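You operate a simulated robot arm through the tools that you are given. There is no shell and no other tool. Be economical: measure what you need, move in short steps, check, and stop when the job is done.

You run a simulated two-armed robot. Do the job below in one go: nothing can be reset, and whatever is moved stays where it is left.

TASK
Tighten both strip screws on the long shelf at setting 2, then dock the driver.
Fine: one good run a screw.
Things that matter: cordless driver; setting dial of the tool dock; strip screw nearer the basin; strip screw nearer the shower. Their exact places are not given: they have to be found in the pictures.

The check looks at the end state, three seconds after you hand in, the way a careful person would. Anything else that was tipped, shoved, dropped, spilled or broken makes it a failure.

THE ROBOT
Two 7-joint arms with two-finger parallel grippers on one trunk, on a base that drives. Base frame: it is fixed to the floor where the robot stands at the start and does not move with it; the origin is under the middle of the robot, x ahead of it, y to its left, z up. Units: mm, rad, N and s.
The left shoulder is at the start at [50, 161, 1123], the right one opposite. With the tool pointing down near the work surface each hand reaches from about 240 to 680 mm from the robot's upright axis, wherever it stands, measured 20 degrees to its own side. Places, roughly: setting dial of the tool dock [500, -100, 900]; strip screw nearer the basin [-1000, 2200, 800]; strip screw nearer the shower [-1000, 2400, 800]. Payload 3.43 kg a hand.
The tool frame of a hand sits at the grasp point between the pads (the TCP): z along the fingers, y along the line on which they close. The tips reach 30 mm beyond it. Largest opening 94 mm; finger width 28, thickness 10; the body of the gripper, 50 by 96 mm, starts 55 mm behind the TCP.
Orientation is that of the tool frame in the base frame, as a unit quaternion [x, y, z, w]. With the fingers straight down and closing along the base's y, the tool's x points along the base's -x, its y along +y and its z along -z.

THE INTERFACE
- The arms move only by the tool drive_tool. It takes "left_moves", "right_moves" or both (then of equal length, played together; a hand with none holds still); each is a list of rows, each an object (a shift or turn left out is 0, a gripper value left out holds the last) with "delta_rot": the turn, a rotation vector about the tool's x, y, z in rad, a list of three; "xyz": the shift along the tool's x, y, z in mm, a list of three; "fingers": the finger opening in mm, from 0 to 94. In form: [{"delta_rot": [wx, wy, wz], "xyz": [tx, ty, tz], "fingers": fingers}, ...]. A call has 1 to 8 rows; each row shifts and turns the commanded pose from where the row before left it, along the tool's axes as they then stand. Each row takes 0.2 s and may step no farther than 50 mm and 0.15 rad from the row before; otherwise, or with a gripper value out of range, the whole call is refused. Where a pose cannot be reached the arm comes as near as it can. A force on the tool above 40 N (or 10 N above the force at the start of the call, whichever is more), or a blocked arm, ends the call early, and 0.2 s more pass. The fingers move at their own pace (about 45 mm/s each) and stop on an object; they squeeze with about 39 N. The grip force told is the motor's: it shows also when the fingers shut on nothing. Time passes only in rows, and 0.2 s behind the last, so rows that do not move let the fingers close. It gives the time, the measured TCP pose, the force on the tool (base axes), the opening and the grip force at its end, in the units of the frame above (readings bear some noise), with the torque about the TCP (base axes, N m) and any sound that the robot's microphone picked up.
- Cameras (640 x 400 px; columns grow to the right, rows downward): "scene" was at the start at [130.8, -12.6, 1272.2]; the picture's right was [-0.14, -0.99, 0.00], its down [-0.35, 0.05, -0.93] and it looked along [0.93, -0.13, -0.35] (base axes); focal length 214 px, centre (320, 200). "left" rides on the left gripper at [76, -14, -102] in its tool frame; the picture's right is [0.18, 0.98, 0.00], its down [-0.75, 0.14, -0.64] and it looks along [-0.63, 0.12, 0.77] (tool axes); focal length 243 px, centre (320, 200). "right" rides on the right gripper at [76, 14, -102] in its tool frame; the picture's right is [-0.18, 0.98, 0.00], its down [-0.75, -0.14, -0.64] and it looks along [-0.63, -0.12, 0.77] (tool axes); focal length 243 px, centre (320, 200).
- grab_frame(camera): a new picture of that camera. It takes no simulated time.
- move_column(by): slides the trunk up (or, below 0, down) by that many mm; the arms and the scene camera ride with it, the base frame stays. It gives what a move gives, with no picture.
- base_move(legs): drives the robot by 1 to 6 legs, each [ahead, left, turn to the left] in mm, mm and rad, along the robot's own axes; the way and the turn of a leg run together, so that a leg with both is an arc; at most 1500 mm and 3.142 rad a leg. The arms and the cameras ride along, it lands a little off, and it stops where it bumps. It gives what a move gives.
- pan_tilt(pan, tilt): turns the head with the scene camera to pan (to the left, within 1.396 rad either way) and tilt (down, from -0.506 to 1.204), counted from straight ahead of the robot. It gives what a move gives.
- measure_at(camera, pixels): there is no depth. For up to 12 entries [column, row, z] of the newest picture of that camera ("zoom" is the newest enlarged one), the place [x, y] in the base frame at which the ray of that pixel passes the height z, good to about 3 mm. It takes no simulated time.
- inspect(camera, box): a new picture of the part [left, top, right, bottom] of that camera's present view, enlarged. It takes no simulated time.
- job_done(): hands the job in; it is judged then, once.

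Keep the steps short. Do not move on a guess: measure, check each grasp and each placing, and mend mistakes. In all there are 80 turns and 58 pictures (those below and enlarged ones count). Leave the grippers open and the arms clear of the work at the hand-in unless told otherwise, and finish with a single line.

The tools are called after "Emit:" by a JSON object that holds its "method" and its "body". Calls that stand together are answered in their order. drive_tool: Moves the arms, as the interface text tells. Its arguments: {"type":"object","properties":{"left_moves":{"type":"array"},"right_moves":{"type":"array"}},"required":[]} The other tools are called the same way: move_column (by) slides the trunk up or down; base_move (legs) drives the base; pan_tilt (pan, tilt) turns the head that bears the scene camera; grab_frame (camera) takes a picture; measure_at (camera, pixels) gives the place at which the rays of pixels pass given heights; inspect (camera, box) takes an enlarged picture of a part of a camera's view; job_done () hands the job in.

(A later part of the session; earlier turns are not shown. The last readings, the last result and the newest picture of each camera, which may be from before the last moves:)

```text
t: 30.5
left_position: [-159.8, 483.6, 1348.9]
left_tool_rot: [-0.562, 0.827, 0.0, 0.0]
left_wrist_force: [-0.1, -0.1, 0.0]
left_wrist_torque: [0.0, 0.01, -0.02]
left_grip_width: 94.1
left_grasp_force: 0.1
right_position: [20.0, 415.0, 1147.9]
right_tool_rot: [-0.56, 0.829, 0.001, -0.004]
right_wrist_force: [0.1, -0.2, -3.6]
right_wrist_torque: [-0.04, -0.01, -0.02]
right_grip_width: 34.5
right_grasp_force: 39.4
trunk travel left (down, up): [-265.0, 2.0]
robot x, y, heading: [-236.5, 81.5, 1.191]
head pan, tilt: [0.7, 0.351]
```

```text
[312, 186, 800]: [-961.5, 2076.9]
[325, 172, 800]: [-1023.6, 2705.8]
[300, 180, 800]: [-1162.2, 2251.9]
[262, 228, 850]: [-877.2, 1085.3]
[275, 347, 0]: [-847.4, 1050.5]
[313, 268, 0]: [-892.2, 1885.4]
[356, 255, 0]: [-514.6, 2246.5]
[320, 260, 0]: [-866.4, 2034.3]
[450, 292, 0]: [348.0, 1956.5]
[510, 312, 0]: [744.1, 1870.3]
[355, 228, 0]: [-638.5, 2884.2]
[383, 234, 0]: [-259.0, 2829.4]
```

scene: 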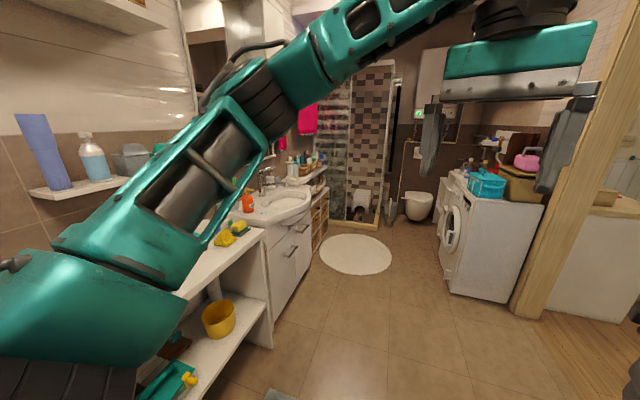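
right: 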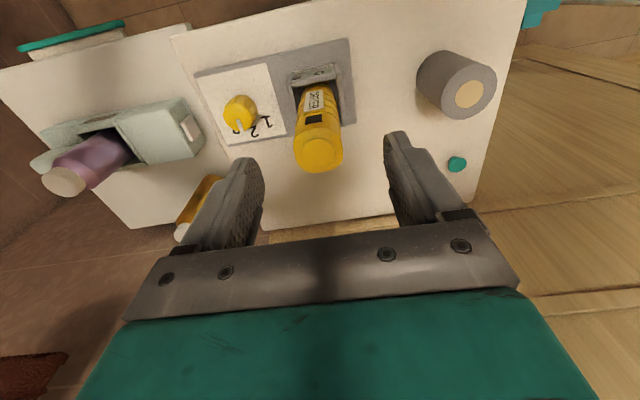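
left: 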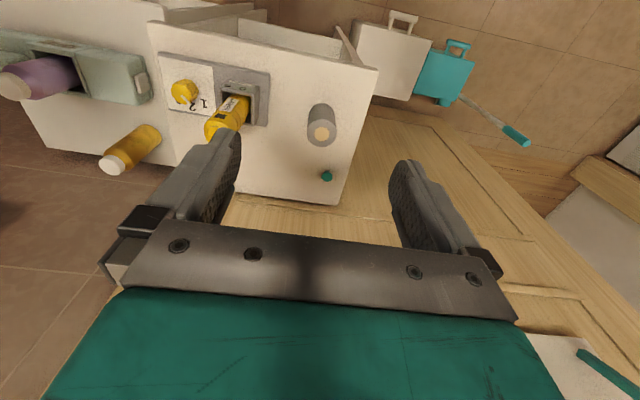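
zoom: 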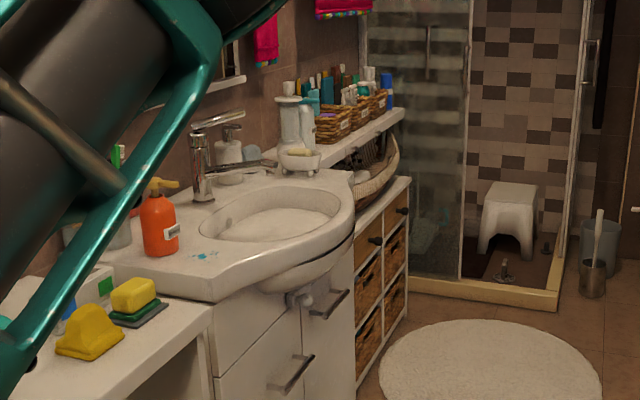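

The long shelf runs along the left wall at x≈-960 to -1160, y≈2000–2700. The corridor along x≈-260 is free. I'll turn to face +y and drive ahead in two legs.

Emit:
{"method": "base_move", "body": {"legs": [[0, 0, 0.38], [1200, 20, 0], [970, 0, 0]]}}

Emit:
{"method": "pan_tilt", "body": {"pan": 1.39, "tilt": 0.5}}

Emit:
{"method": "grab_frame", "body": {"camera": "scene"}}

```text
t: 42.5
left_position: [-335.2, 2662.4, 1349.9]
left_tool_rot: [-0.706, 0.708, 0.0, 0.001]
left_wrist_force: [-0.3, 0.2, 0.4]
left_wrist_torque: [-0.02, 0.01, 0.01]
left_grip_width: 94.2
left_grasp_force: 0.1
right_position: [-143.3, 2665.5, 1148.1]
right_tool_rot: [-0.704, 0.71, 0.0, -0.003]
right_wrist_force: [-0.5, 0.5, -3.3]
right_wrist_torque: [-0.04, -0.01, 0.01]
right_grip_width: 34.5
right_grasp_force: 38.7
trunk travel left (down, up): [-265.0, 2.0]
robot x, y, heading: [-264.1, 2259.0, 1.567]
head pan, tilt: [0.7, 0.351]
```

```text
t: 43.5
left_position: [-336.7, 2662.7, 1349.5]
left_tool_rot: [-0.705, 0.709, -0.001, 0.0]
left_wrist_force: [-1.1, -0.6, -0.4]
left_wrist_torque: [0.01, 0.0, 0.03]
left_grip_width: 93.9
left_grasp_force: 0.0
right_position: [-142.2, 2666.5, 1148.2]
right_tool_rot: [-0.703, 0.711, 0.0, -0.004]
right_wrist_force: [0.7, -0.1, -2.8]
right_wrist_torque: [0.02, -0.01, 0.01]
right_grip_width: 34.4
right_grasp_force: 38.9
trunk travel left (down, up): [-265.0, 2.0]
robot x, y, heading: [-259.7, 2258.3, 1.563]
head pan, tilt: [1.389, 0.499]
```

```text
26 pictures are left
```

scene: 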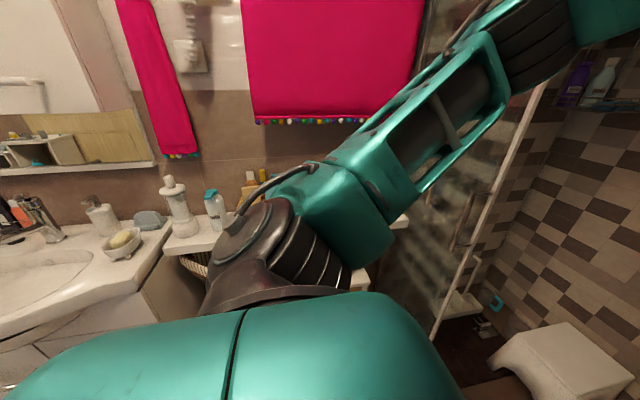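

The left arm blocks the view. The space is clear, so I'll turn left to face the shelf and look straight ahead.

Emit:
{"method": "base_move", "body": {"legs": [[0, 0, 1.575]]}}

Emit:
{"method": "pan_tilt", "body": {"pan": 0, "tilt": 0.55}}

Emit:
{"method": "grab_frame", "body": {"camera": "scene"}}

```text
t: 47.7
left_position: [-666.6, 2190.2, 1349.1]
left_tool_rot: [1.0, -0.009, 0.001, -0.001]
left_wrist_force: [0.0, 0.1, -0.4]
left_wrist_torque: [0.02, -0.02, -0.01]
left_grip_width: 94.1
left_grasp_force: 0.0
right_position: [-667.9, 2383.0, 1147.9]
right_tool_rot: [1.0, -0.011, 0.002, 0.003]
right_wrist_force: [-0.1, -0.2, -3.4]
right_wrist_torque: [-0.01, -0.05, -0.03]
right_grip_width: 34.5
right_grasp_force: 38.9
trunk travel left (down, up): [-265.0, 2.0]
robot x, y, heading: [-263.7, 2259.7, 3.115]
head pan, tilt: [1.389, 0.499]
```

```text
t: 49.3
left_position: [-666.8, 2190.4, 1349.6]
left_tool_rot: [1.0, -0.009, 0.0, -0.001]
left_wrist_force: [-0.9, 0.0, -0.3]
left_wrist_torque: [-0.03, 0.01, -0.01]
left_grip_width: 94.1
left_grasp_force: 0.0
right_position: [-667.9, 2384.7, 1147.0]
right_tool_rot: [1.0, -0.011, 0.003, 0.003]
right_wrist_force: [0.1, -0.1, -4.2]
right_wrist_torque: [-0.04, 0.02, 0.0]
right_grip_width: 34.5
right_grasp_force: 39.3
trunk travel left (down, up): [-265.0, 2.0]
robot x, y, heading: [-262.7, 2263.4, 3.12]
head pan, tilt: [0.0, 0.55]
```

```text
25 pictures are left
```

scene: 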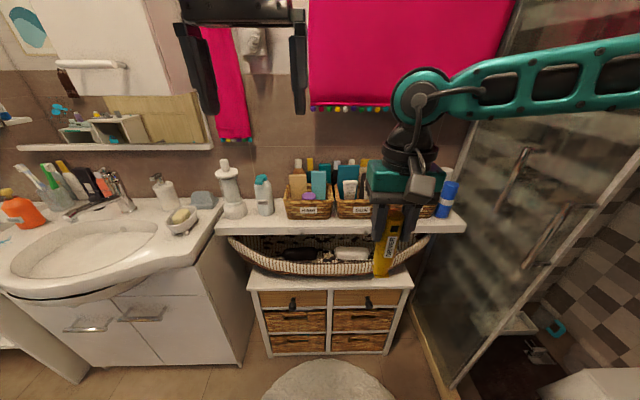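

The long shelf with baskets is at row ≈222. I'll zoom in to find the strip and screws.

Emit:
{"method": "inspect", "body": {"camera": "scene", "box": [205, 160, 365, 260]}}

Emit:
{"method": "inspect", "body": {"camera": "scene", "box": [330, 160, 490, 290]}}

```text
4.00 times, centred on (285, 210) of scene
```

zoom: 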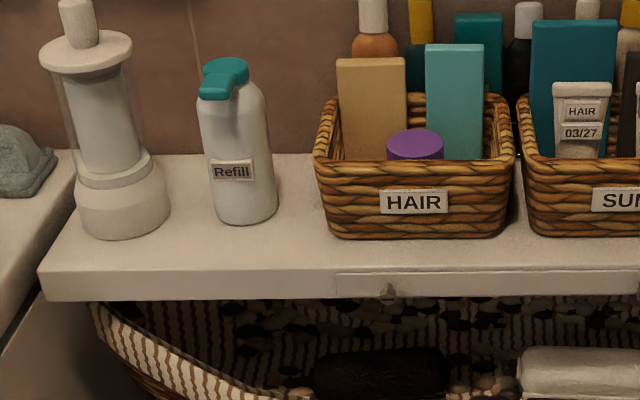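

```text
3.08 times, centred on (410, 225) of scene
```

zoom: 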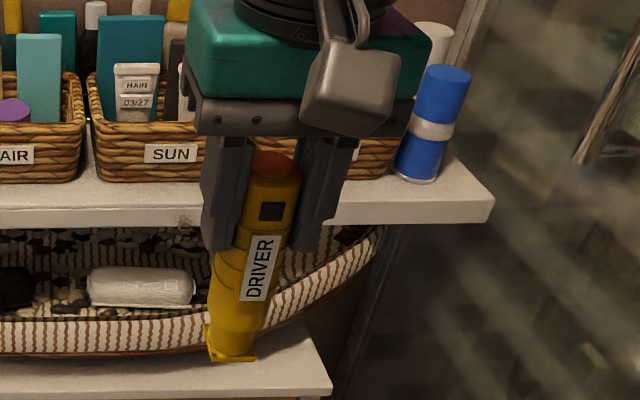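

A strip sits on the shelf's front edge, with a small feature at raw (302,230) and another at about (391,230). I'll zoom in close.

Emit:
{"method": "inspect", "body": {"camera": "scene", "box": [284, 218, 324, 243]}}

Emit:
{"method": "inspect", "body": {"camera": "scene", "box": [360, 212, 424, 248]}}

```text
16.00 times, centred on (304, 230) of scene
```

zoom: 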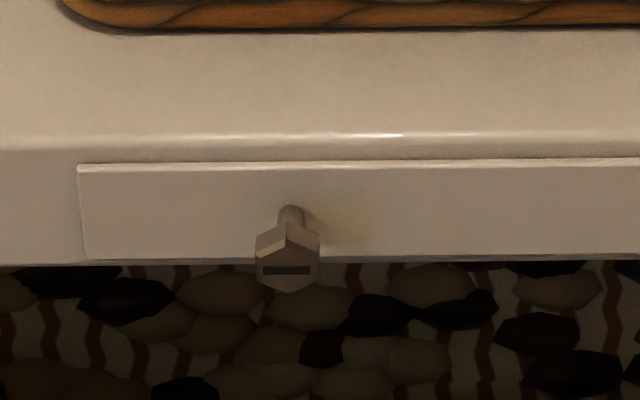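

```text
10.00 times, centred on (392, 230) of scene
```

zoom: 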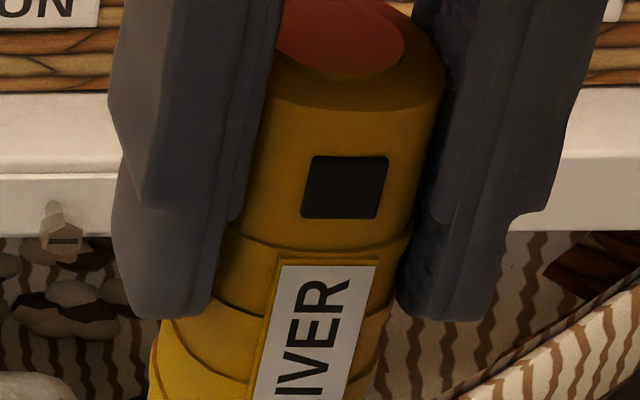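

The screws are hex-headed and stick out horizontally from the strip towards me, so the driver has to be held horizontally. I'll measure both screws from here, then lower the trunk for a second view to get their heights.

Emit:
{"method": "measure_at", "body": {"camera": "scene", "pixels": [[302, 233.6, 780], [302, 233.6, 800], [302, 233.6, 820], [366.3, 233.5, 780], [366.3, 233.5, 800], [366.3, 233.5, 820], [302.1, 230.7, 800], [302.1, 230.7, 820], [320, 228.5, 820], [320, 225, 820], [320, 274, 700]]}}

Emit:
{"method": "move_column", "body": {"by": -215}}

Emit:
{"method": "inspect", "body": {"camera": "scene", "box": [200, 100, 440, 250]}}

```text
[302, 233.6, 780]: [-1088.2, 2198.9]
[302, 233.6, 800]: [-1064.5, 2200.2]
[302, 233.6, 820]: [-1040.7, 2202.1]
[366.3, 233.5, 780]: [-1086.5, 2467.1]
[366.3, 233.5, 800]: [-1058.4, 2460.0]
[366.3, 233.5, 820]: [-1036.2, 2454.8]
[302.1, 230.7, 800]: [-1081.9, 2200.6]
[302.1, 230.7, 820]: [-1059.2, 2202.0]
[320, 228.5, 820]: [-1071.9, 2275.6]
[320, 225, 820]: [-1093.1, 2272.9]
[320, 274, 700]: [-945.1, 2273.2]
```

```text
t: 51.5
left_position: [-666.9, 2190.6, 1133.8]
left_tool_rot: [1.0, -0.008, 0.0, -0.001]
left_wrist_force: [-0.1, 0.7, -0.3]
left_wrist_torque: [-0.02, 0.02, 0.0]
left_grip_width: 94.1
left_grasp_force: 0.1
right_position: [-667.7, 2384.6, 933.2]
right_tool_rot: [1.0, -0.011, 0.002, 0.003]
right_wrist_force: [0.2, -0.1, -3.8]
right_wrist_torque: [-0.01, -0.02, 0.03]
right_grip_width: 34.5
right_grasp_force: 39.1
trunk travel left (down, up): [-50.0, 217.0]
robot x, y, heading: [-263.9, 2257.4, 3.128]
head pan, tilt: [0.0, 0.55]
```

```text
2.67 times, centred on (320, 175) of scene
```

zoom: 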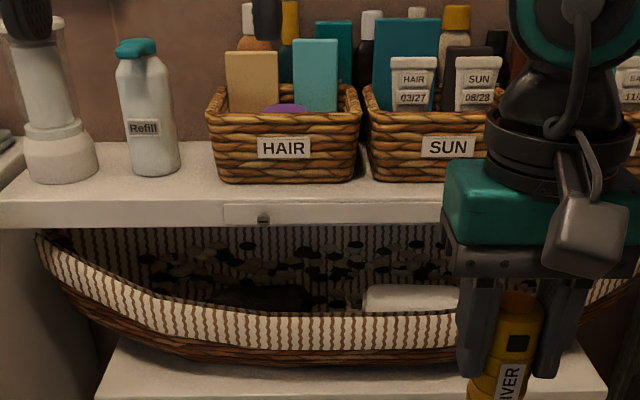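

Emit:
{"method": "inspect", "body": {"camera": "scene", "box": [267, 167, 331, 207]}}

```text
10.00 times, centred on (299, 187) of scene
```

zoom: 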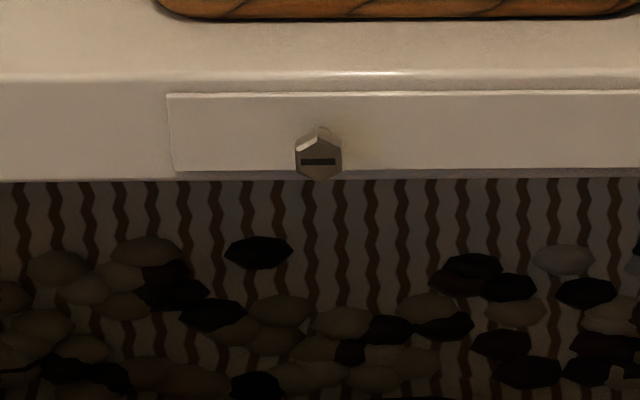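

Emit:
{"method": "measure_at", "body": {"camera": "zoom", "pixels": [[319, 160, 780], [319, 160, 800], [319, 160, 820], [319, 160, 840], [400, 93, 820], [400, 170, 800], [400, 178, 800], [400, 73, 820], [319, 130, 800], [319, 130, 820]]}}

```text
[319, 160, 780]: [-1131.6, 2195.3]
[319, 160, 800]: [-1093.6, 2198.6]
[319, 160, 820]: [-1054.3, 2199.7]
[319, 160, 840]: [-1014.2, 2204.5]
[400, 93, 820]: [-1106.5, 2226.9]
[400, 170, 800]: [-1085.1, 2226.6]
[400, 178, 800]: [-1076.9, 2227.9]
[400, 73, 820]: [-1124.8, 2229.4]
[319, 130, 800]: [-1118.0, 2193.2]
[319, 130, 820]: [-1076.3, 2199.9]
```

Triangulating, the strip face is at x≈-1035 with z 828–851. The screw heads are at about (-1010, 2204, 840) and (-1010, 2450, 840). Next I'll pitch the right hand up towards horizontal in place, with plenty of free space, and watch the readings.

Emit:
{"method": "drive_tool", "body": {"right_moves": [{"delta_rot": [0, -0.15, 0]}, {"delta_rot": [0, -0.15, 0]}, {"delta_rot": [0, -0.15, 0], "xyz": [-25, 0, 0]}, {"delta_rot": [0, -0.15, 0], "xyz": [-25, 0, 0]}, {"delta_rot": [0, -0.15, 0], "xyz": [-25, 0, 0]}, {}]}}

Emit:
{"method": "grab_frame", "body": {"camera": "scene"}}

```text
t: 53.0
left_position: [-666.2, 2191.0, 1134.1]
left_tool_rot: [1.0, -0.008, 0.0, -0.002]
left_wrist_force: [0.7, -0.5, 0.4]
left_wrist_torque: [-0.02, 0.0, -0.01]
left_grip_width: 94.2
left_grasp_force: 0.1
right_position: [-736.3, 2386.4, 964.5]
right_tool_rot: [0.931, -0.013, -0.364, -0.002]
right_wrist_force: [-0.5, 0.3, -3.4]
right_wrist_torque: [-0.01, -0.18, -0.01]
right_grip_width: 34.4
right_grasp_force: 39.4
trunk travel left (down, up): [-50.0, 217.0]
robot x, y, heading: [-262.6, 2260.1, 3.121]
head pan, tilt: [0.0, 0.55]
```

```text
18 pictures are left
```

scene: 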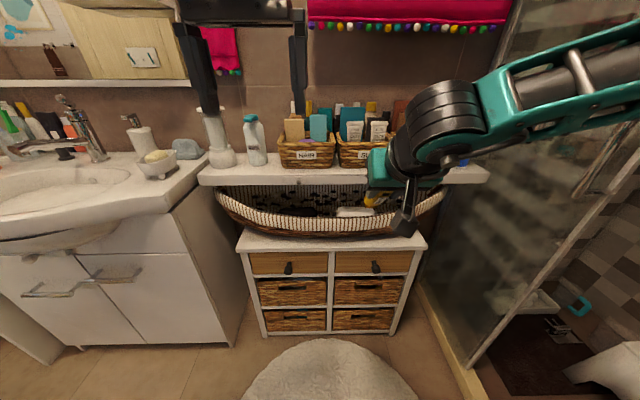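

Pitching works, now at 0.75 rad. I'll turn the remaining 0.826 rad in place.

Emit:
{"method": "drive_tool", "body": {"right_moves": [{"delta_rot": [0, -0.15, 0]}, {"delta_rot": [0, -0.15, 0]}, {"delta_rot": [0, -0.15, 0]}, {"delta_rot": [0, -0.15, 0]}, {"delta_rot": [0, -0.15, 0]}, {"delta_rot": [0, -0.076, 0]}, {}]}}

Emit:
{"method": "grab_frame", "body": {"camera": "right"}}

```text
t: 54.5
left_position: [-666.3, 2189.6, 1133.6]
left_tool_rot: [1.0, -0.009, -0.001, -0.001]
left_wrist_force: [0.2, 0.6, -0.6]
left_wrist_torque: [-0.02, 0.01, 0.02]
left_grip_width: 93.9
left_grasp_force: 0.0
right_position: [-721.5, 2395.0, 1030.9]
right_tool_rot: [0.711, -0.012, -0.703, -0.009]
right_wrist_force: [-0.1, 0.3, -3.8]
right_wrist_torque: [-0.02, -0.24, 0.03]
right_grip_width: 34.1
right_grasp_force: 39.0
right hand out of reach, approached as far as the arm can: row 5, 6
trunk travel left (down, up): [-50.0, 217.0]
robot x, y, heading: [-263.8, 2258.3, 3.124]
head pan, tilt: [0.0, 0.55]
```

```text
17 pictures are left
```

right: 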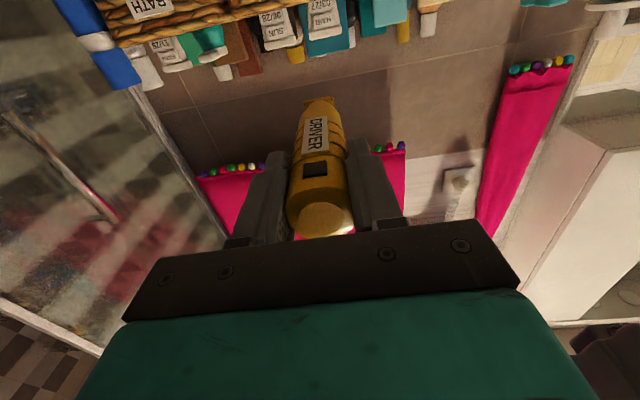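

The hand is horizontal at (-721,2395,1031). I'll lower it towards screw height, still well in front of the shelf.

Emit:
{"method": "drive_tool", "body": {"right_moves": [{"xyz": [40, 0, 0]}, {"xyz": [40, 0, 0]}, {"xyz": [40, 0, 0]}, {"xyz": [40, 0, 0]}, {}]}}

```text
t: 55.8
left_position: [-666.4, 2190.2, 1133.4]
left_tool_rot: [1.0, -0.008, -0.001, 0.0]
left_wrist_force: [-0.3, 0.8, 0.0]
left_wrist_torque: [-0.03, 0.02, 0.01]
left_grip_width: 94.0
left_grasp_force: 0.1
right_position: [-706.9, 2397.1, 1030.5]
right_tool_rot: [0.71, -0.011, -0.705, -0.007]
right_wrist_force: [1.0, -0.4, -3.0]
right_wrist_torque: [-0.02, -0.16, 0.0]
right_grip_width: 34.3
right_grasp_force: 38.9
right hand out of reach, approached as far as the arm can: row 1, 2, 3, 4
trunk travel left (down, up): [-50.0, 217.0]
robot x, y, heading: [-263.7, 2257.7, 3.124]
head pan, tilt: [0.0, 0.55]
```

It's blocked by wrist limits close in. I'll reach farther forward first, to x≈-810 and still 200 mm off the shelf, and then go down.

Emit:
{"method": "drive_tool", "body": {"right_moves": [{"xyz": [0, 0, 40]}, {"xyz": [0, 0, 40]}, {"xyz": [20, 0, 10]}, {"xyz": [40, 0, 0]}, {"xyz": [40, 0, 0]}, {}]}}

```text
t: 57.1
left_position: [-667.8, 2190.6, 1134.2]
left_tool_rot: [1.0, -0.008, 0.0, 0.0]
left_wrist_force: [-1.2, 0.3, -0.3]
left_wrist_torque: [-0.01, 0.0, 0.03]
left_grip_width: 94.0
left_grasp_force: 0.0
right_position: [-766.3, 2397.1, 1039.6]
right_tool_rot: [0.714, -0.012, -0.7, -0.008]
right_wrist_force: [0.2, -0.5, -3.6]
right_wrist_torque: [0.01, -0.18, 0.02]
right_grip_width: 34.1
right_grasp_force: 39.0
right hand out of reach, approached as far as the arm can: row 1, 2, 3, 4, 5
trunk travel left (down, up): [-50.0, 217.0]
robot x, y, heading: [-259.5, 2258.8, 3.124]
head pan, tilt: [0.0, 0.55]
```

The wrist limit persists. The roll about the driver's own axis is free, so I'll roll the hand 90°, camera side outboard, to let the forearm come in from the side. First I'll check the clearance to the shower glass.

Emit:
{"method": "measure_at", "body": {"camera": "scene", "pixels": [[418, 290, 0], [467, 388, 0], [425, 240, 300]]}}

Emit:
{"method": "drive_tool", "body": {"right_moves": [{"delta_rot": [0, 0, -0.15]}, {"delta_rot": [0, 0, -0.15]}, {"delta_rot": [0, 0, -0.15]}, {"delta_rot": [0, 0, -0.15]}, {}]}}

```text
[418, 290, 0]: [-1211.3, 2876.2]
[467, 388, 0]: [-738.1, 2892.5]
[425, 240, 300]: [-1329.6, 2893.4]
```

```text
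t: 58.4
left_position: [-666.8, 2190.4, 1134.1]
left_tool_rot: [1.0, -0.008, 0.0, -0.002]
left_wrist_force: [-0.8, 0.0, 0.8]
left_wrist_torque: [0.0, -0.02, -0.01]
left_grip_width: 94.1
left_grasp_force: 0.0
right_position: [-763.9, 2397.3, 1046.0]
right_tool_rot: [0.681, 0.2, -0.671, -0.215]
right_wrist_force: [0.1, -0.5, -3.4]
right_wrist_torque: [0.02, -0.22, -0.02]
right_grip_width: 34.0
right_grasp_force: 39.4
right hand out of reach, approached as far as the arm can: row 1
trunk travel left (down, up): [-50.0, 217.0]
robot x, y, heading: [-259.1, 2256.4, 3.121]
head pan, tilt: [0.0, 0.55]
```

Rolling eases it. I'll continue to 90°.

Emit:
{"method": "drive_tool", "body": {"right_moves": [{"delta_rot": [0, 0, -0.15]}, {"delta_rot": [0, 0, -0.15]}, {"delta_rot": [0, 0, -0.15]}, {"delta_rot": [0, 0, -0.15]}, {"delta_rot": [0, 0, -0.15]}, {"delta_rot": [0, 0, -0.15]}, {"delta_rot": [0, 0, -0.07]}, {}]}}

```text
t: 60.1
left_position: [-666.6, 2190.8, 1133.5]
left_tool_rot: [1.0, -0.008, 0.0, -0.001]
left_wrist_force: [0.1, -0.5, 0.1]
left_wrist_torque: [-0.01, 0.03, -0.03]
left_grip_width: 94.1
left_grasp_force: 0.0
right_position: [-764.2, 2396.5, 1045.2]
right_tool_rot: [0.51, 0.493, -0.494, -0.503]
right_wrist_force: [0.4, -0.2, -3.6]
right_wrist_torque: [0.0, -0.23, 0.02]
right_grip_width: 34.2
right_grasp_force: 38.9
trunk travel left (down, up): [-50.0, 217.0]
robot x, y, heading: [-262.7, 2260.2, 3.12]
head pan, tilt: [0.0, 0.55]
```

Now it points along -x, with tool x = +y and tool y = down. I'll lower 160 mm.

Emit:
{"method": "drive_tool", "body": {"right_moves": [{"xyz": [0, 40, 0]}, {"xyz": [0, 40, 0]}, {"xyz": [0, 40, 0]}, {"xyz": [0, 40, 0]}, {}]}}

```text
t: 61.4
left_position: [-666.8, 2191.3, 1133.8]
left_tool_rot: [1.0, -0.009, 0.0, -0.001]
left_wrist_force: [-0.1, 0.2, 0.2]
left_wrist_torque: [-0.01, -0.01, 0.01]
left_grip_width: 93.9
left_grasp_force: 0.1
right_position: [-735.4, 2395.3, 1034.1]
right_tool_rot: [0.512, 0.494, -0.492, -0.502]
right_wrist_force: [-0.6, 0.4, -3.5]
right_wrist_torque: [-0.02, -0.21, 0.01]
right_grip_width: 34.0
right_grasp_force: 38.9
right hand out of reach, approached as far as the arm can: row 1, 2, 3, 4
trunk travel left (down, up): [-50.0, 217.0]
robot x, y, heading: [-263.0, 2258.0, 3.121]
head pan, tilt: [0.0, 0.55]
```

Still limited. The wrist is nearly straight here, so it needs the forearm to come from above and outboard. I'll roll a further 0.75 rad, camera side up and outboard, and try going down again.

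Emit:
{"method": "drive_tool", "body": {"right_moves": [{"delta_rot": [0, 0, -0.15]}, {"delta_rot": [0, 0, -0.15]}, {"delta_rot": [0, 0, -0.15]}, {"delta_rot": [0, 0, -0.15]}, {"delta_rot": [0, 0, -0.15]}, {"xyz": [-28, 28, 0]}, {"xyz": [-28, 28, 0]}, {}]}}

```text
t: 63.1
left_position: [-666.4, 2190.1, 1135.3]
left_tool_rot: [1.0, -0.009, 0.001, 0.001]
left_wrist_force: [-0.6, 0.7, 0.0]
left_wrist_torque: [0.02, 0.02, -0.02]
left_grip_width: 94.1
left_grasp_force: 0.0
right_position: [-715.6, 2449.0, 1044.6]
right_tool_rot: [0.334, 0.636, -0.304, -0.626]
right_wrist_force: [-0.7, -0.3, -3.6]
right_wrist_torque: [-0.01, -0.22, -0.02]
right_grip_width: 34.0
right_grasp_force: 39.0
right hand out of reach, approached as far as the arm can: row 3, 4, 5, 6, 7
trunk travel left (down, up): [-50.0, 217.0]
robot x, y, heading: [-258.4, 2257.3, 3.123]
head pan, tilt: [0.0, 0.55]
```

I need to see the arm's posture, so I'll take one picture.

Emit:
{"method": "pan_tilt", "body": {"pan": -0.6, "tilt": 0.4}}

Emit:
{"method": "grab_frame", "body": {"camera": "scene"}}

```text
t: 64.2
left_position: [-666.1, 2191.7, 1134.1]
left_tool_rot: [1.0, -0.009, 0.0, 0.0]
left_wrist_force: [0.4, -0.7, 0.3]
left_wrist_torque: [0.0, -0.01, -0.01]
left_grip_width: 94.1
left_grasp_force: 0.0
right_position: [-716.4, 2447.8, 1044.9]
right_tool_rot: [0.334, 0.636, -0.303, -0.626]
right_wrist_force: [0.5, -0.4, -3.3]
right_wrist_torque: [-0.02, -0.2, 0.01]
right_grip_width: 33.8
right_grasp_force: 39.1
trunk travel left (down, up): [-50.0, 217.0]
robot x, y, heading: [-263.2, 2256.2, 3.123]
head pan, tilt: [-0.6, 0.4]
```

```text
16 pictures are left
```

scene: 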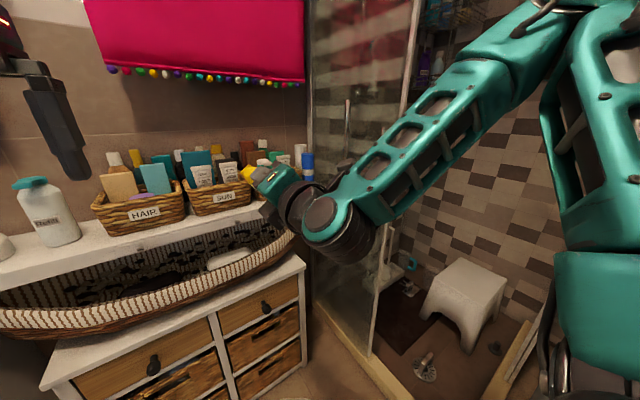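

The elbow is high and outboard, so the hand is limited when it points straight ahead. Pointing the hand sideways to the robot's right should free the wrist, and I can then turn the base. I'll roll back 0.75 rad and start to yaw the hand right.

Emit:
{"method": "drive_tool", "body": {"right_moves": [{"delta_rot": [0, 0, 0.15]}, {"delta_rot": [0, 0, 0.15]}, {"delta_rot": [0, 0, 0.15]}, {"delta_rot": [0, 0, 0.15]}, {"delta_rot": [0, 0, 0.15]}, {"delta_rot": [0, 0.15, 0]}, {"delta_rot": [0, 0.15, 0]}, {"delta_rot": [0, 0.15, 0]}]}}

Emit:
{"method": "drive_tool", "body": {"right_moves": [{"delta_rot": [0, 0.15, 0]}, {"delta_rot": [0, 0.15, 0]}, {"delta_rot": [0, 0.15, 0]}, {"xyz": [0, 30, 0]}, {"xyz": [0, 30, 0]}, {"xyz": [0, 30, 0]}, {}]}}

```text
t: 66.0
left_position: [-666.9, 2191.5, 1134.7]
left_tool_rot: [1.0, -0.008, 0.001, 0.0]
left_wrist_force: [-0.1, 0.8, -0.2]
left_wrist_torque: [0.0, 0.01, 0.0]
left_grip_width: 94.2
left_grasp_force: 0.0
right_position: [-715.5, 2450.3, 1052.8]
right_tool_rot: [0.63, 0.356, -0.379, -0.577]
right_wrist_force: [0.1, -0.3, -4.3]
right_wrist_torque: [-0.11, -0.19, -0.01]
right_grip_width: 34.3
right_grasp_force: 39.1
right hand out of reach, approached as far as the arm can: row 1
trunk travel left (down, up): [-50.0, 217.0]
robot x, y, heading: [-260.3, 2255.4, 3.114]
head pan, tilt: [-0.6, 0.4]
```

```text
t: 67.5
left_position: [-666.2, 2190.1, 1134.9]
left_tool_rot: [1.0, -0.009, 0.001, 0.0]
left_wrist_force: [-0.5, -0.7, -0.2]
left_wrist_torque: [-0.03, 0.03, 0.0]
left_grip_width: 93.8
left_grasp_force: 0.0
right_position: [-745.1, 2566.1, 990.2]
right_tool_rot: [0.697, 0.217, -0.231, -0.643]
right_wrist_force: [-0.6, 0.1, -3.3]
right_wrist_torque: [-0.15, -0.13, 0.01]
right_grip_width: 34.0
right_grasp_force: 39.0
right hand out of reach, approached as far as the arm can: row 1, 2, 3, 4, 5, 6
trunk travel left (down, up): [-50.0, 217.0]
robot x, y, heading: [-265.8, 2260.5, 3.121]
head pan, tilt: [-0.6, 0.4]
```

Positions outboard of the shoulder seem to lie better for this arm: it went down to z 990 there. I'll pull the hand back towards me while lowering.

Emit:
{"method": "drive_tool", "body": {"right_moves": [{"xyz": [20, 25, -15]}, {"xyz": [20, 25, -15]}, {"xyz": [20, 25, -15]}, {"xyz": [20, 25, -15]}, {}]}}

```text
t: 68.8
left_position: [-666.8, 2190.7, 1134.7]
left_tool_rot: [1.0, -0.008, 0.001, 0.001]
left_wrist_force: [0.8, -0.1, -0.1]
left_wrist_torque: [0.0, -0.01, -0.01]
left_grip_width: 94.3
left_grasp_force: 0.0
right_position: [-671.1, 2620.6, 910.9]
right_tool_rot: [0.699, 0.217, -0.23, -0.642]
right_wrist_force: [-0.6, 0.2, -3.8]
right_wrist_torque: [-0.15, -0.15, -0.01]
right_grip_width: 34.3
right_grasp_force: 38.8
right hand out of reach, approached as far as the arm can: row 1, 2, 3, 4
trunk travel left (down, up): [-50.0, 217.0]
robot x, y, heading: [-262.2, 2257.6, 3.124]
head pan, tilt: [-0.6, 0.4]
```

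It's sliding down well: z is 911 at rel (409,-363). I'll shift the base 200 mm left for clearance from the shower glass, then keep lowering.

Emit:
{"method": "base_move", "body": {"legs": [[0, 200, 0]]}}

Emit:
{"method": "drive_tool", "body": {"right_moves": [{"xyz": [16, 30, -12]}, {"xyz": [16, 30, -12]}, {"xyz": [0, 15, 0]}, {}]}}

Emit:
{"method": "grab_frame", "body": {"camera": "scene"}}

```text
t: 70.3
left_position: [-669.7, 1990.7, 1133.7]
left_tool_rot: [1.0, -0.008, 0.0, -0.001]
left_wrist_force: [-0.9, 0.1, 0.3]
left_wrist_torque: [0.01, 0.0, -0.02]
left_grip_width: 93.8
left_grasp_force: 0.1
right_position: [-675.7, 2419.1, 910.5]
right_tool_rot: [0.698, 0.219, -0.231, -0.642]
right_wrist_force: [-0.7, 0.5, -4.2]
right_wrist_torque: [-0.16, -0.13, 0.0]
right_grip_width: 34.5
right_grasp_force: 38.4
trunk travel left (down, up): [-50.0, 217.0]
robot x, y, heading: [-264.2, 2057.4, 3.125]
head pan, tilt: [-0.6, 0.4]
```

```text
t: 71.3
left_position: [-671.5, 1990.0, 1133.2]
left_tool_rot: [1.0, -0.008, 0.0, 0.0]
left_wrist_force: [-0.3, -0.9, 0.5]
left_wrist_torque: [-0.04, 0.01, 0.01]
left_grip_width: 94.0
left_grasp_force: 0.0
right_position: [-657.2, 2449.5, 845.0]
right_tool_rot: [0.7, 0.219, -0.232, -0.64]
right_wrist_force: [-0.7, -0.5, -4.6]
right_wrist_torque: [-0.13, -0.15, 0.01]
right_grip_width: 34.0
right_grasp_force: 38.7
right hand out of reach, approached as far as the arm can: row 1, 2, 3
trunk travel left (down, up): [-50.0, 217.0]
robot x, y, heading: [-267.3, 2059.0, 3.127]
head pan, tilt: [-0.6, 0.4]
```

```text
15 pictures are left
```

scene: 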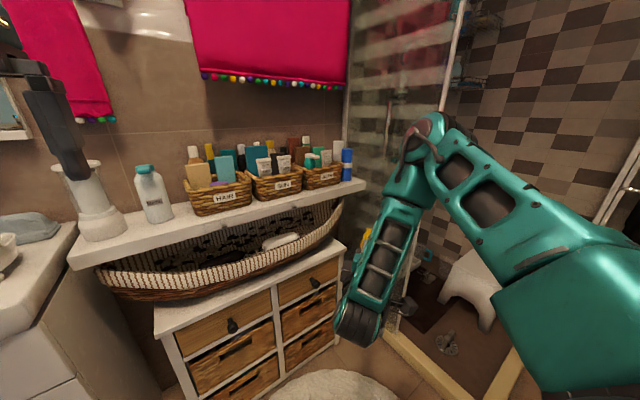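

Excellent: z is 845, the forearm comes from above, and the hand points 53° right of the robot's heading. If I turn the base 0.92 rad left, the driver points at the shelf. First I'll move back and right a bit so the sweep clears the basin and shelf, then turn.

Emit:
{"method": "base_move", "body": {"legs": [[-40, -210, 0], [0, 0, 0.92]]}}

Emit:
{"method": "pan_tilt", "body": {"pan": -0.85, "tilt": 0.45}}

Emit:
{"method": "grab_frame", "body": {"camera": "scene"}}

Emit:
{"method": "grab_frame", "body": {"camera": "right"}}

```text
t: 75.4
left_position: [-410.4, 1902.7, 1132.9]
left_tool_rot: [0.898, 0.44, 0.0, -0.001]
left_wrist_force: [0.2, -0.2, -0.3]
left_wrist_torque: [0.02, -0.03, 0.0]
left_grip_width: 94.0
left_grasp_force: 0.1
right_position: [-768.2, 2188.7, 846.0]
right_tool_rot: [0.527, 0.509, -0.493, -0.47]
right_wrist_force: [-0.6, -0.6, -4.5]
right_wrist_torque: [0.03, -0.2, 0.02]
right_grip_width: 34.0
right_grasp_force: 39.0
trunk travel left (down, up): [-50.0, 217.0]
robot x, y, heading: [-221.2, 2270.5, -2.235]
head pan, tilt: [-0.6, 0.4]
```

```text
t: 76.2
left_position: [-408.8, 1903.8, 1133.4]
left_tool_rot: [0.898, 0.44, 0.001, 0.0]
left_wrist_force: [-0.3, 0.0, -0.3]
left_wrist_torque: [0.02, 0.0, 0.0]
left_grip_width: 94.3
left_grasp_force: 0.1
right_position: [-768.2, 2188.9, 845.1]
right_tool_rot: [0.528, 0.509, -0.492, -0.469]
right_wrist_force: [-0.4, 0.4, -3.2]
right_wrist_torque: [-0.02, -0.19, -0.02]
right_grip_width: 34.0
right_grasp_force: 38.9
trunk travel left (down, up): [-50.0, 217.0]
robot x, y, heading: [-224.5, 2267.5, -2.233]
head pan, tilt: [-0.85, 0.45]
```

```text
14 pictures are left
```

scene: 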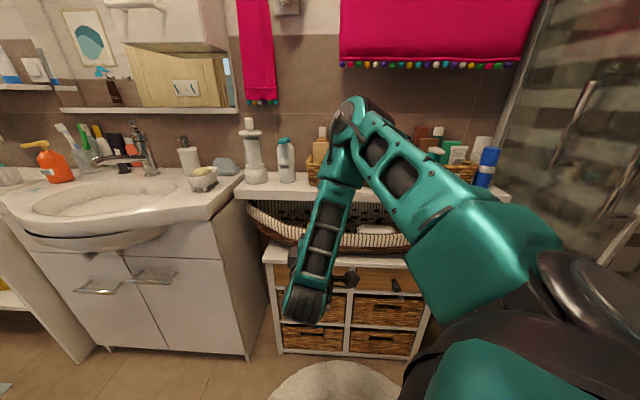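

```text
13 pictures are left
```

right: 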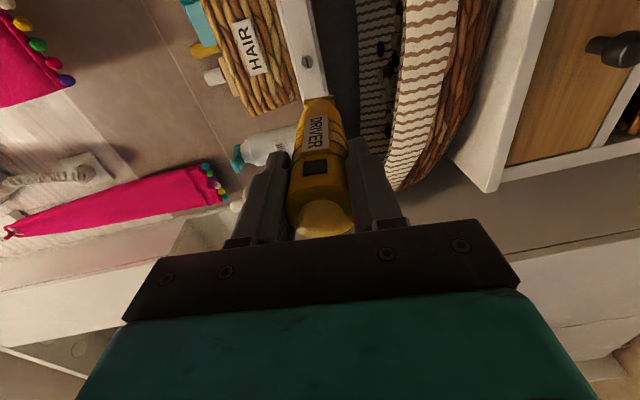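

From the right camera I see the screw with its slot at pixel (307,62). Computing its ray gives about (-1010,2205,840), which agrees with the earlier triangulation. I'll zoom on the driver's nose and the screw.

Emit:
{"method": "inspect", "body": {"camera": "right", "box": [270, 40, 366, 150]}}

```text
3.64 times, centred on (318, 95) of right
```

zoom: 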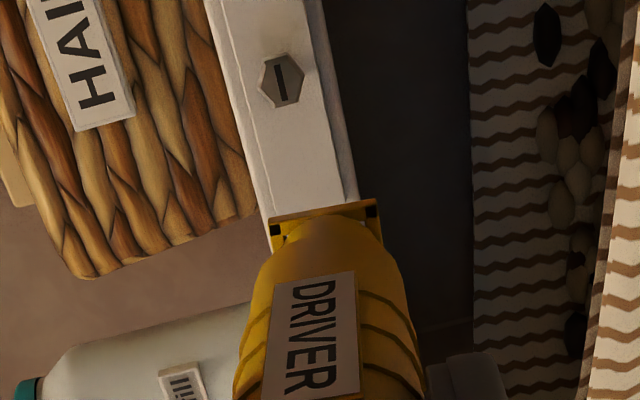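

The nose is a flange plate about 100 mm ahead of the TCP. I'll level the hand (4.3° nose-down), align to (2205, 840), and advance 60 mm, still about 80 mm short of the screw.

Emit:
{"method": "drive_tool", "body": {"right_moves": [{"delta_rot": [0.076, 0.006, 0]}, {"xyz": [16, 5, 0]}, {"xyz": [0, 0, 30]}, {"xyz": [0, 0, 30]}, {}]}}

```text
t: 77.3
left_position: [-409.7, 1904.1, 1134.7]
left_tool_rot: [0.898, 0.439, 0.0, 0.001]
left_wrist_force: [0.2, 0.6, -0.5]
left_wrist_torque: [0.0, -0.01, 0.0]
left_grip_width: 94.4
left_grasp_force: 0.1
right_position: [-851.6, 2205.0, 842.8]
right_tool_rot: [0.51, 0.488, -0.51, -0.492]
right_wrist_force: [-0.6, 0.2, -2.9]
right_wrist_torque: [0.02, -0.24, 0.0]
right_grip_width: 34.1
right_grasp_force: 38.5
right hand out of reach, approached as far as the arm can: row 1
trunk travel left (down, up): [-50.0, 217.0]
robot x, y, heading: [-221.8, 2265.5, -2.232]
head pan, tilt: [-0.85, 0.45]
```

Level now, at (-851.6,2205,842.8). I'll check the alignment in the right camera.

Emit:
{"method": "inspect", "body": {"camera": "right", "box": [270, 30, 366, 140]}}

```text
3.64 times, centred on (318, 85) of right
```

zoom: 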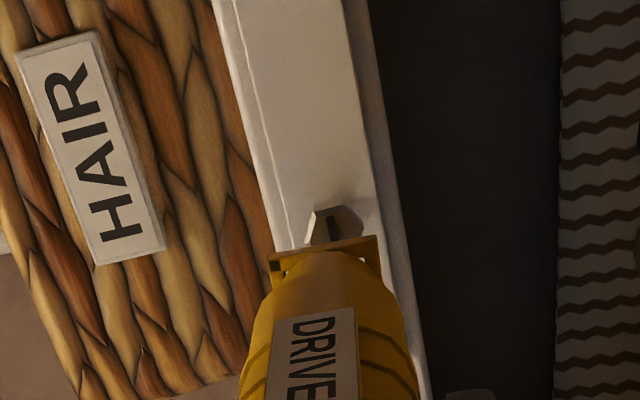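

The screw is within 2 mm of the axis. I'll correct 2 mm down and advance in small steps, watching force and sound.

Emit:
{"method": "drive_tool", "body": {"right_moves": [{"xyz": [0, 2, 10]}, {"xyz": [0, 0, 10]}, {"xyz": [0, 0, 10]}, {"xyz": [0, 0, 5]}, {"xyz": [0, 0, 5]}, {"xyz": [0, 0, 5]}, {}]}}

Emit:
{"method": "inspect", "body": {"camera": "right", "box": [270, 30, 366, 140]}}

```text
t: 79.0
left_position: [-408.8, 1901.3, 1133.0]
left_tool_rot: [0.898, 0.439, -0.001, -0.001]
left_wrist_force: [0.2, 0.1, 0.7]
left_wrist_torque: [0.0, -0.01, 0.04]
left_grip_width: 93.8
left_grasp_force: 0.0
right_position: [-895.4, 2203.1, 841.4]
right_tool_rot: [-0.51, -0.488, 0.51, 0.491]
right_wrist_force: [30.2, -4.5, -3.0]
right_wrist_torque: [-0.02, -0.59, 0.27]
right_grip_width: 33.7
right_grasp_force: 39.3
trunk travel left (down, up): [-50.0, 217.0]
robot x, y, heading: [-223.7, 2269.8, -2.232]
head pan, tilt: [-0.85, 0.45]
```

```text
3.64 times, centred on (318, 85) of right
```

zoom: 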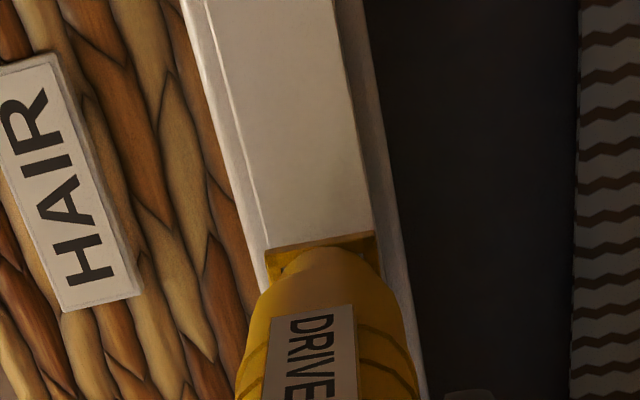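

Contact: 30 N at x=-895. I'll hold the push for a moment and listen.

Emit:
{"method": "drive_tool", "body": {"right_moves": [{}, {}, {}, {}, {}, {}, {}]}}

```text
t: 80.5
left_position: [-408.9, 1903.2, 1135.1]
left_tool_rot: [0.898, 0.44, 0.0, 0.0]
left_wrist_force: [-0.5, 0.0, -0.2]
left_wrist_torque: [0.0, 0.0, 0.0]
left_grip_width: 93.7
left_grasp_force: 0.1
right_position: [-894.8, 2205.0, 838.4]
right_tool_rot: [0.511, 0.488, -0.509, -0.491]
right_wrist_force: [-0.5, -0.5, -4.4]
right_wrist_torque: [-0.01, -0.18, 0.01]
right_grip_width: 33.8
right_grasp_force: 39.4
trunk travel left (down, up): [-50.0, 217.0]
robot x, y, heading: [-221.8, 2270.3, -2.228]
head pan, tilt: [-0.85, 0.45]
```

The force fell to zero with no movement of the hand, so either the screw ran in or the driver slipped. I'll look.

Emit:
{"method": "inspect", "body": {"camera": "right", "box": [230, 60, 420, 240]}}

```text
2.22 times, centred on (325, 150) of right
```

zoom: 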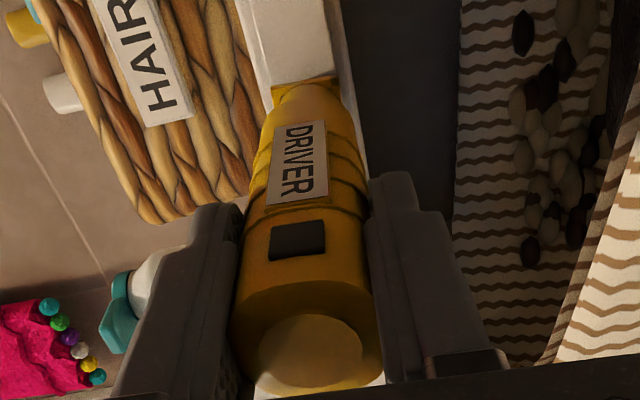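

The driver hasn't slipped: its flange is still at raw row 96. So the screw is likely running in. I'll feed forward slowly and follow it.

Emit:
{"method": "drive_tool", "body": {"right_moves": [{"xyz": [0, 0, 2]}, {"xyz": [0, 0, 2]}, {"xyz": [0, 0, 2]}, {}, {}, {}]}}

```text
t: 82.0
left_position: [-408.3, 1902.9, 1134.4]
left_tool_rot: [0.898, 0.44, -0.001, -0.001]
left_wrist_force: [0.0, -0.3, 0.5]
left_wrist_torque: [0.01, -0.01, 0.02]
left_grip_width: 94.0
left_grasp_force: 0.0
right_position: [-898.8, 2204.8, 839.3]
right_tool_rot: [0.511, 0.489, -0.509, -0.49]
right_wrist_force: [19.9, 0.1, -8.1]
right_wrist_torque: [-0.01, -0.64, -0.16]
right_grip_width: 33.7
right_grasp_force: 38.7
trunk travel left (down, up): [-50.0, 217.0]
robot x, y, heading: [-222.3, 2268.2, -2.228]
head pan, tilt: [-0.85, 0.45]
```

Emit:
{"method": "drive_tool", "body": {"right_moves": [{"xyz": [0, 0, 1.5]}, {"xyz": [0, 0, 1.5]}, {}, {}, {}, {}, {}, {}]}}

```text
t: 82.8
left_position: [-407.7, 1904.2, 1135.0]
left_tool_rot: [0.898, 0.44, -0.001, 0.0]
left_wrist_force: [0.3, 0.3, 0.0]
left_wrist_torque: [-0.01, 0.0, 0.0]
left_grip_width: 93.9
left_grasp_force: 0.1
right_position: [-898.7, 2203.6, 837.9]
right_tool_rot: [0.512, 0.492, -0.507, -0.488]
right_wrist_force: [9.9, 1.1, -2.7]
right_wrist_torque: [0.0, 0.02, -0.01]
right_grip_width: 33.6
right_grasp_force: 39.4
trunk travel left (down, up): [-50.0, 217.0]
robot x, y, heading: [-219.2, 2271.0, -2.231]
head pan, tilt: [-0.85, 0.45]
stopped in row 4 (right hand): the force on the tool passed its limit (the readings are from after the stop); the commanded pose is now the measured one
```

No sound has been reported yet. I'll back off 25 mm and look at the screw head's state and the alignment.

Emit:
{"method": "drive_tool", "body": {"right_moves": [{"xyz": [0, 0, -12]}, {"xyz": [0, 0, -25]}, {"xyz": [0, 0, -25]}, {}]}}

Emit:
{"method": "inspect", "body": {"camera": "right", "box": [288, 60, 352, 110]}}

```text
t: 83.8
left_position: [-409.9, 1904.3, 1134.0]
left_tool_rot: [0.898, 0.44, 0.0, 0.0]
left_wrist_force: [0.7, -0.7, -0.5]
left_wrist_torque: [0.0, 0.04, 0.0]
left_grip_width: 94.2
left_grasp_force: 0.0
right_position: [-838.6, 2203.0, 836.4]
right_tool_rot: [0.512, 0.491, -0.508, -0.489]
right_wrist_force: [1.2, -0.1, -3.6]
right_wrist_torque: [-0.03, -0.18, 0.0]
right_grip_width: 33.2
right_grasp_force: 38.7
trunk travel left (down, up): [-50.0, 217.0]
robot x, y, heading: [-221.8, 2269.4, -2.229]
head pan, tilt: [-0.85, 0.45]
```

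```text
8.00 times, centred on (320, 85) of right
```

zoom: 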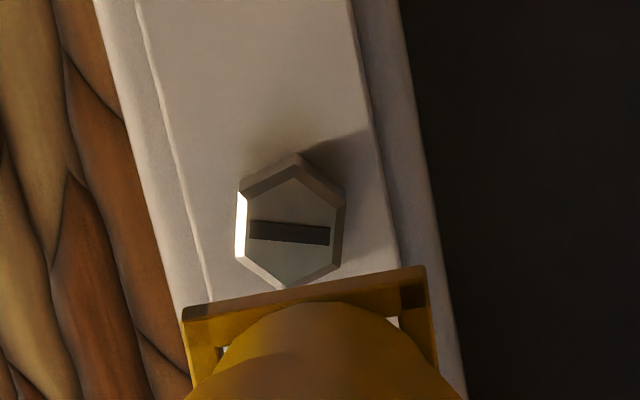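

The slot has turned 90° and the force vanished while I was holding, so the screw did turn. I'll move along towards the second screw and, from there, check screw 1 with the scene camera.

Emit:
{"method": "base_move", "body": {"legs": [[-150, -116, 0]]}}

Emit:
{"method": "pan_tilt", "body": {"pan": -0.7, "tilt": 0.45}}

Emit:
{"method": "grab_frame", "body": {"camera": "scene"}}

```text
t: 85.4
left_position: [-408.9, 2091.7, 1133.6]
left_tool_rot: [0.897, 0.441, 0.001, -0.001]
left_wrist_force: [-0.1, 0.0, -0.1]
left_wrist_torque: [-0.01, 0.03, 0.01]
left_grip_width: 94.1
left_grasp_force: 0.1
right_position: [-839.3, 2391.5, 837.4]
right_tool_rot: [0.512, 0.492, -0.508, -0.487]
right_wrist_force: [-0.4, 0.3, -3.1]
right_wrist_torque: [0.01, -0.2, -0.02]
right_grip_width: 33.4
right_grasp_force: 39.7
trunk travel left (down, up): [-50.0, 217.0]
robot x, y, heading: [-221.9, 2455.8, -2.23]
head pan, tilt: [-0.85, 0.45]
```

```text
t: 86.1
left_position: [-409.3, 2092.4, 1134.5]
left_tool_rot: [0.897, 0.441, 0.0, 0.0]
left_wrist_force: [-0.5, -0.2, -0.6]
left_wrist_torque: [0.02, -0.01, 0.01]
left_grip_width: 93.9
left_grasp_force: 0.0
right_position: [-840.2, 2391.9, 837.2]
right_tool_rot: [0.511, 0.492, -0.508, -0.489]
right_wrist_force: [0.1, 0.6, -3.6]
right_wrist_torque: [-0.02, -0.25, 0.01]
right_grip_width: 33.5
right_grasp_force: 38.7
trunk travel left (down, up): [-50.0, 217.0]
robot x, y, heading: [-223.1, 2453.9, -2.228]
head pan, tilt: [-0.7, 0.45]
```

```text
7 pictures are left
```

scene: 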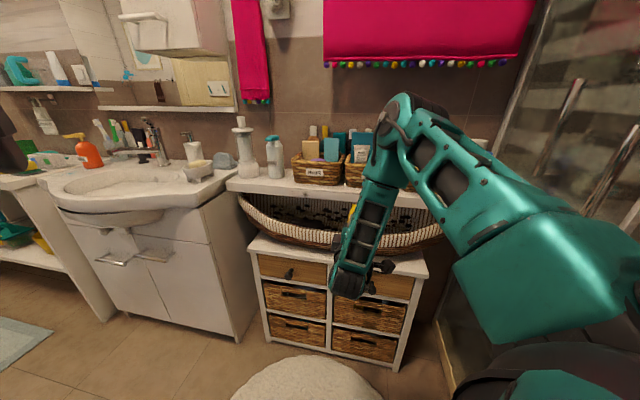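

Screw 1 should be visible near (305,190). I'll zoom in.

Emit:
{"method": "inspect", "body": {"camera": "scene", "box": [278, 172, 342, 212]}}

```text
10.00 times, centred on (310, 192) of scene
```

zoom: 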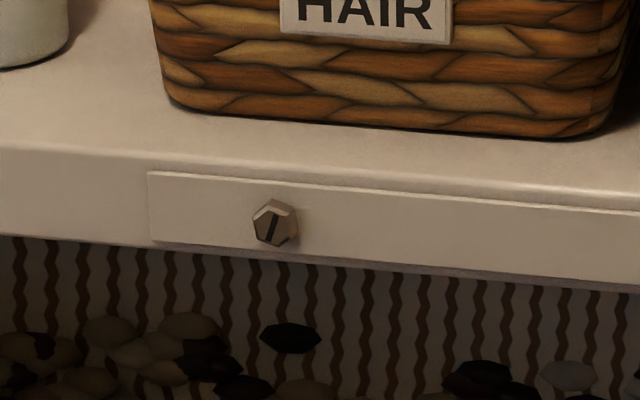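

Screw 1 is seated: its head is against the strip with no shank showing. Now screw 2, near (y≈2450, z≈840). I'll shift the hand along +Y 58 mm, up 3, and check.

Emit:
{"method": "drive_tool", "body": {"right_moves": [{"xyz": [29, -3, 0]}, {"xyz": [29, 0, 0]}, {}]}}

Emit:
{"method": "inspect", "body": {"camera": "right", "box": [272, 40, 368, 115]}}

```text
t: 86.9
left_position: [-410.0, 2091.7, 1133.1]
left_tool_rot: [0.898, 0.44, 0.0, -0.001]
left_wrist_force: [0.3, -0.4, 0.1]
left_wrist_torque: [0.01, -0.01, 0.01]
left_grip_width: 94.1
left_grasp_force: 0.0
right_position: [-840.1, 2450.5, 836.2]
right_tool_rot: [0.511, 0.493, -0.509, -0.488]
right_wrist_force: [0.2, 0.2, -3.7]
right_wrist_torque: [-0.01, -0.2, -0.02]
right_grip_width: 33.4
right_grasp_force: 38.9
trunk travel left (down, up): [-50.0, 217.0]
robot x, y, heading: [-223.1, 2460.0, -2.231]
head pan, tilt: [-0.7, 0.45]
```

```text
5.33 times, centred on (320, 78) of right
```

zoom: 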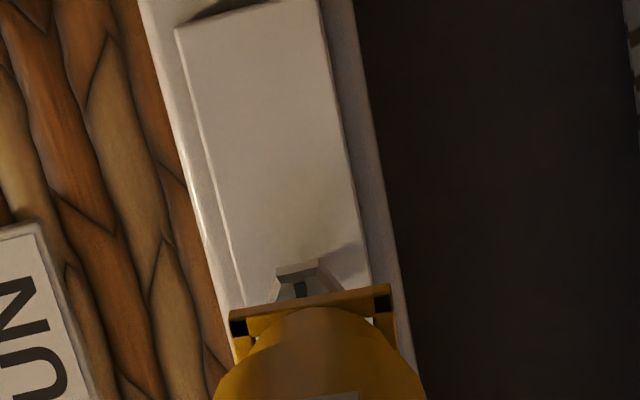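

From the visible top of the head, compared with screw 1's view, screw 2 is about 5 mm towards the basin side and 4.5 mm above the axis, at y≈2445, z≈840.7. I'll correct, then advance in small steps to contact and hold.

Emit:
{"method": "drive_tool", "body": {"right_moves": [{"xyz": [-5, -4.5, 0]}, {"xyz": [0, 0, 14]}, {"xyz": [0, 0, 14]}, {"xyz": [0, 0, 8]}, {}]}}

```text
t: 88.1
left_position: [-409.9, 2091.7, 1134.2]
left_tool_rot: [0.898, 0.44, 0.0, 0.0]
left_wrist_force: [0.1, -0.2, 0.0]
left_wrist_torque: [0.0, 0.01, -0.02]
left_grip_width: 94.0
left_grasp_force: 0.1
right_position: [-876.0, 2445.8, 842.6]
right_tool_rot: [0.511, 0.491, -0.509, -0.488]
right_wrist_force: [0.1, 0.4, -4.2]
right_wrist_torque: [0.01, -0.22, -0.03]
right_grip_width: 33.5
right_grasp_force: 39.2
trunk travel left (down, up): [-50.0, 217.0]
robot x, y, heading: [-221.7, 2459.4, -2.233]
head pan, tilt: [-0.7, 0.45]
```

Emit:
{"method": "drive_tool", "body": {"right_moves": [{"xyz": [0, 1, 9]}, {"xyz": [0, 0, 5]}, {"xyz": [0, 0, 4]}, {"xyz": [0, 0, 2.5]}]}}

Emit:
{"method": "drive_tool", "body": {"right_moves": [{}, {}, {}, {}, {}, {}, {}]}}

```text
t: 89.1
left_position: [-409.9, 2092.6, 1133.2]
left_tool_rot: [0.898, 0.441, 0.0, 0.0]
left_wrist_force: [-1.5, 0.6, -0.3]
left_wrist_torque: [0.02, -0.03, 0.03]
left_grip_width: 93.8
left_grasp_force: 0.0
right_position: [-898.0, 2444.9, 841.7]
right_tool_rot: [0.511, 0.491, -0.508, -0.489]
right_wrist_force: [-0.8, -0.1, -3.5]
right_wrist_torque: [0.02, -0.21, -0.01]
right_grip_width: 33.7
right_grasp_force: 39.3
trunk travel left (down, up): [-50.0, 217.0]
robot x, y, heading: [-222.5, 2453.9, -2.233]
head pan, tilt: [-0.7, 0.45]
```

```text
t: 90.7
left_position: [-410.2, 2091.6, 1134.5]
left_tool_rot: [0.898, 0.441, 0.0, 0.001]
left_wrist_force: [0.7, -0.5, -0.7]
left_wrist_torque: [0.01, 0.0, 0.02]
left_grip_width: 94.0
left_grasp_force: 0.0
right_position: [-895.7, 2445.4, 841.0]
right_tool_rot: [0.511, 0.491, -0.509, -0.488]
right_wrist_force: [0.3, 0.5, -3.8]
right_wrist_torque: [0.01, -0.17, 0.03]
right_grip_width: 33.5
right_grasp_force: 39.3
trunk travel left (down, up): [-50.0, 217.0]
robot x, y, heading: [-225.4, 2455.2, -2.227]
head pan, tilt: [-0.7, 0.45]
```

No contact yet. I'll advance in 1.5 mm steps.

Emit:
{"method": "drive_tool", "body": {"right_moves": [{"xyz": [0, 0, 1.5]}, {"xyz": [0, 0, 1.5]}, {"xyz": [0, 0, 1.5]}, {}]}}

```text
t: 91.7
left_position: [-409.7, 2090.4, 1134.8]
left_tool_rot: [0.897, 0.441, -0.001, 0.0]
left_wrist_force: [0.5, -0.6, 1.0]
left_wrist_torque: [0.03, -0.01, 0.02]
left_grip_width: 94.3
left_grasp_force: 0.0
right_position: [-899.3, 2444.5, 840.5]
right_tool_rot: [0.512, 0.491, -0.508, -0.488]
right_wrist_force: [-0.3, 0.5, -4.3]
right_wrist_torque: [0.02, -0.18, 0.0]
right_grip_width: 33.6
right_grasp_force: 39.3
trunk travel left (down, up): [-50.0, 217.0]
robot x, y, heading: [-225.6, 2456.0, -2.231]
head pan, tilt: [-0.7, 0.45]
```

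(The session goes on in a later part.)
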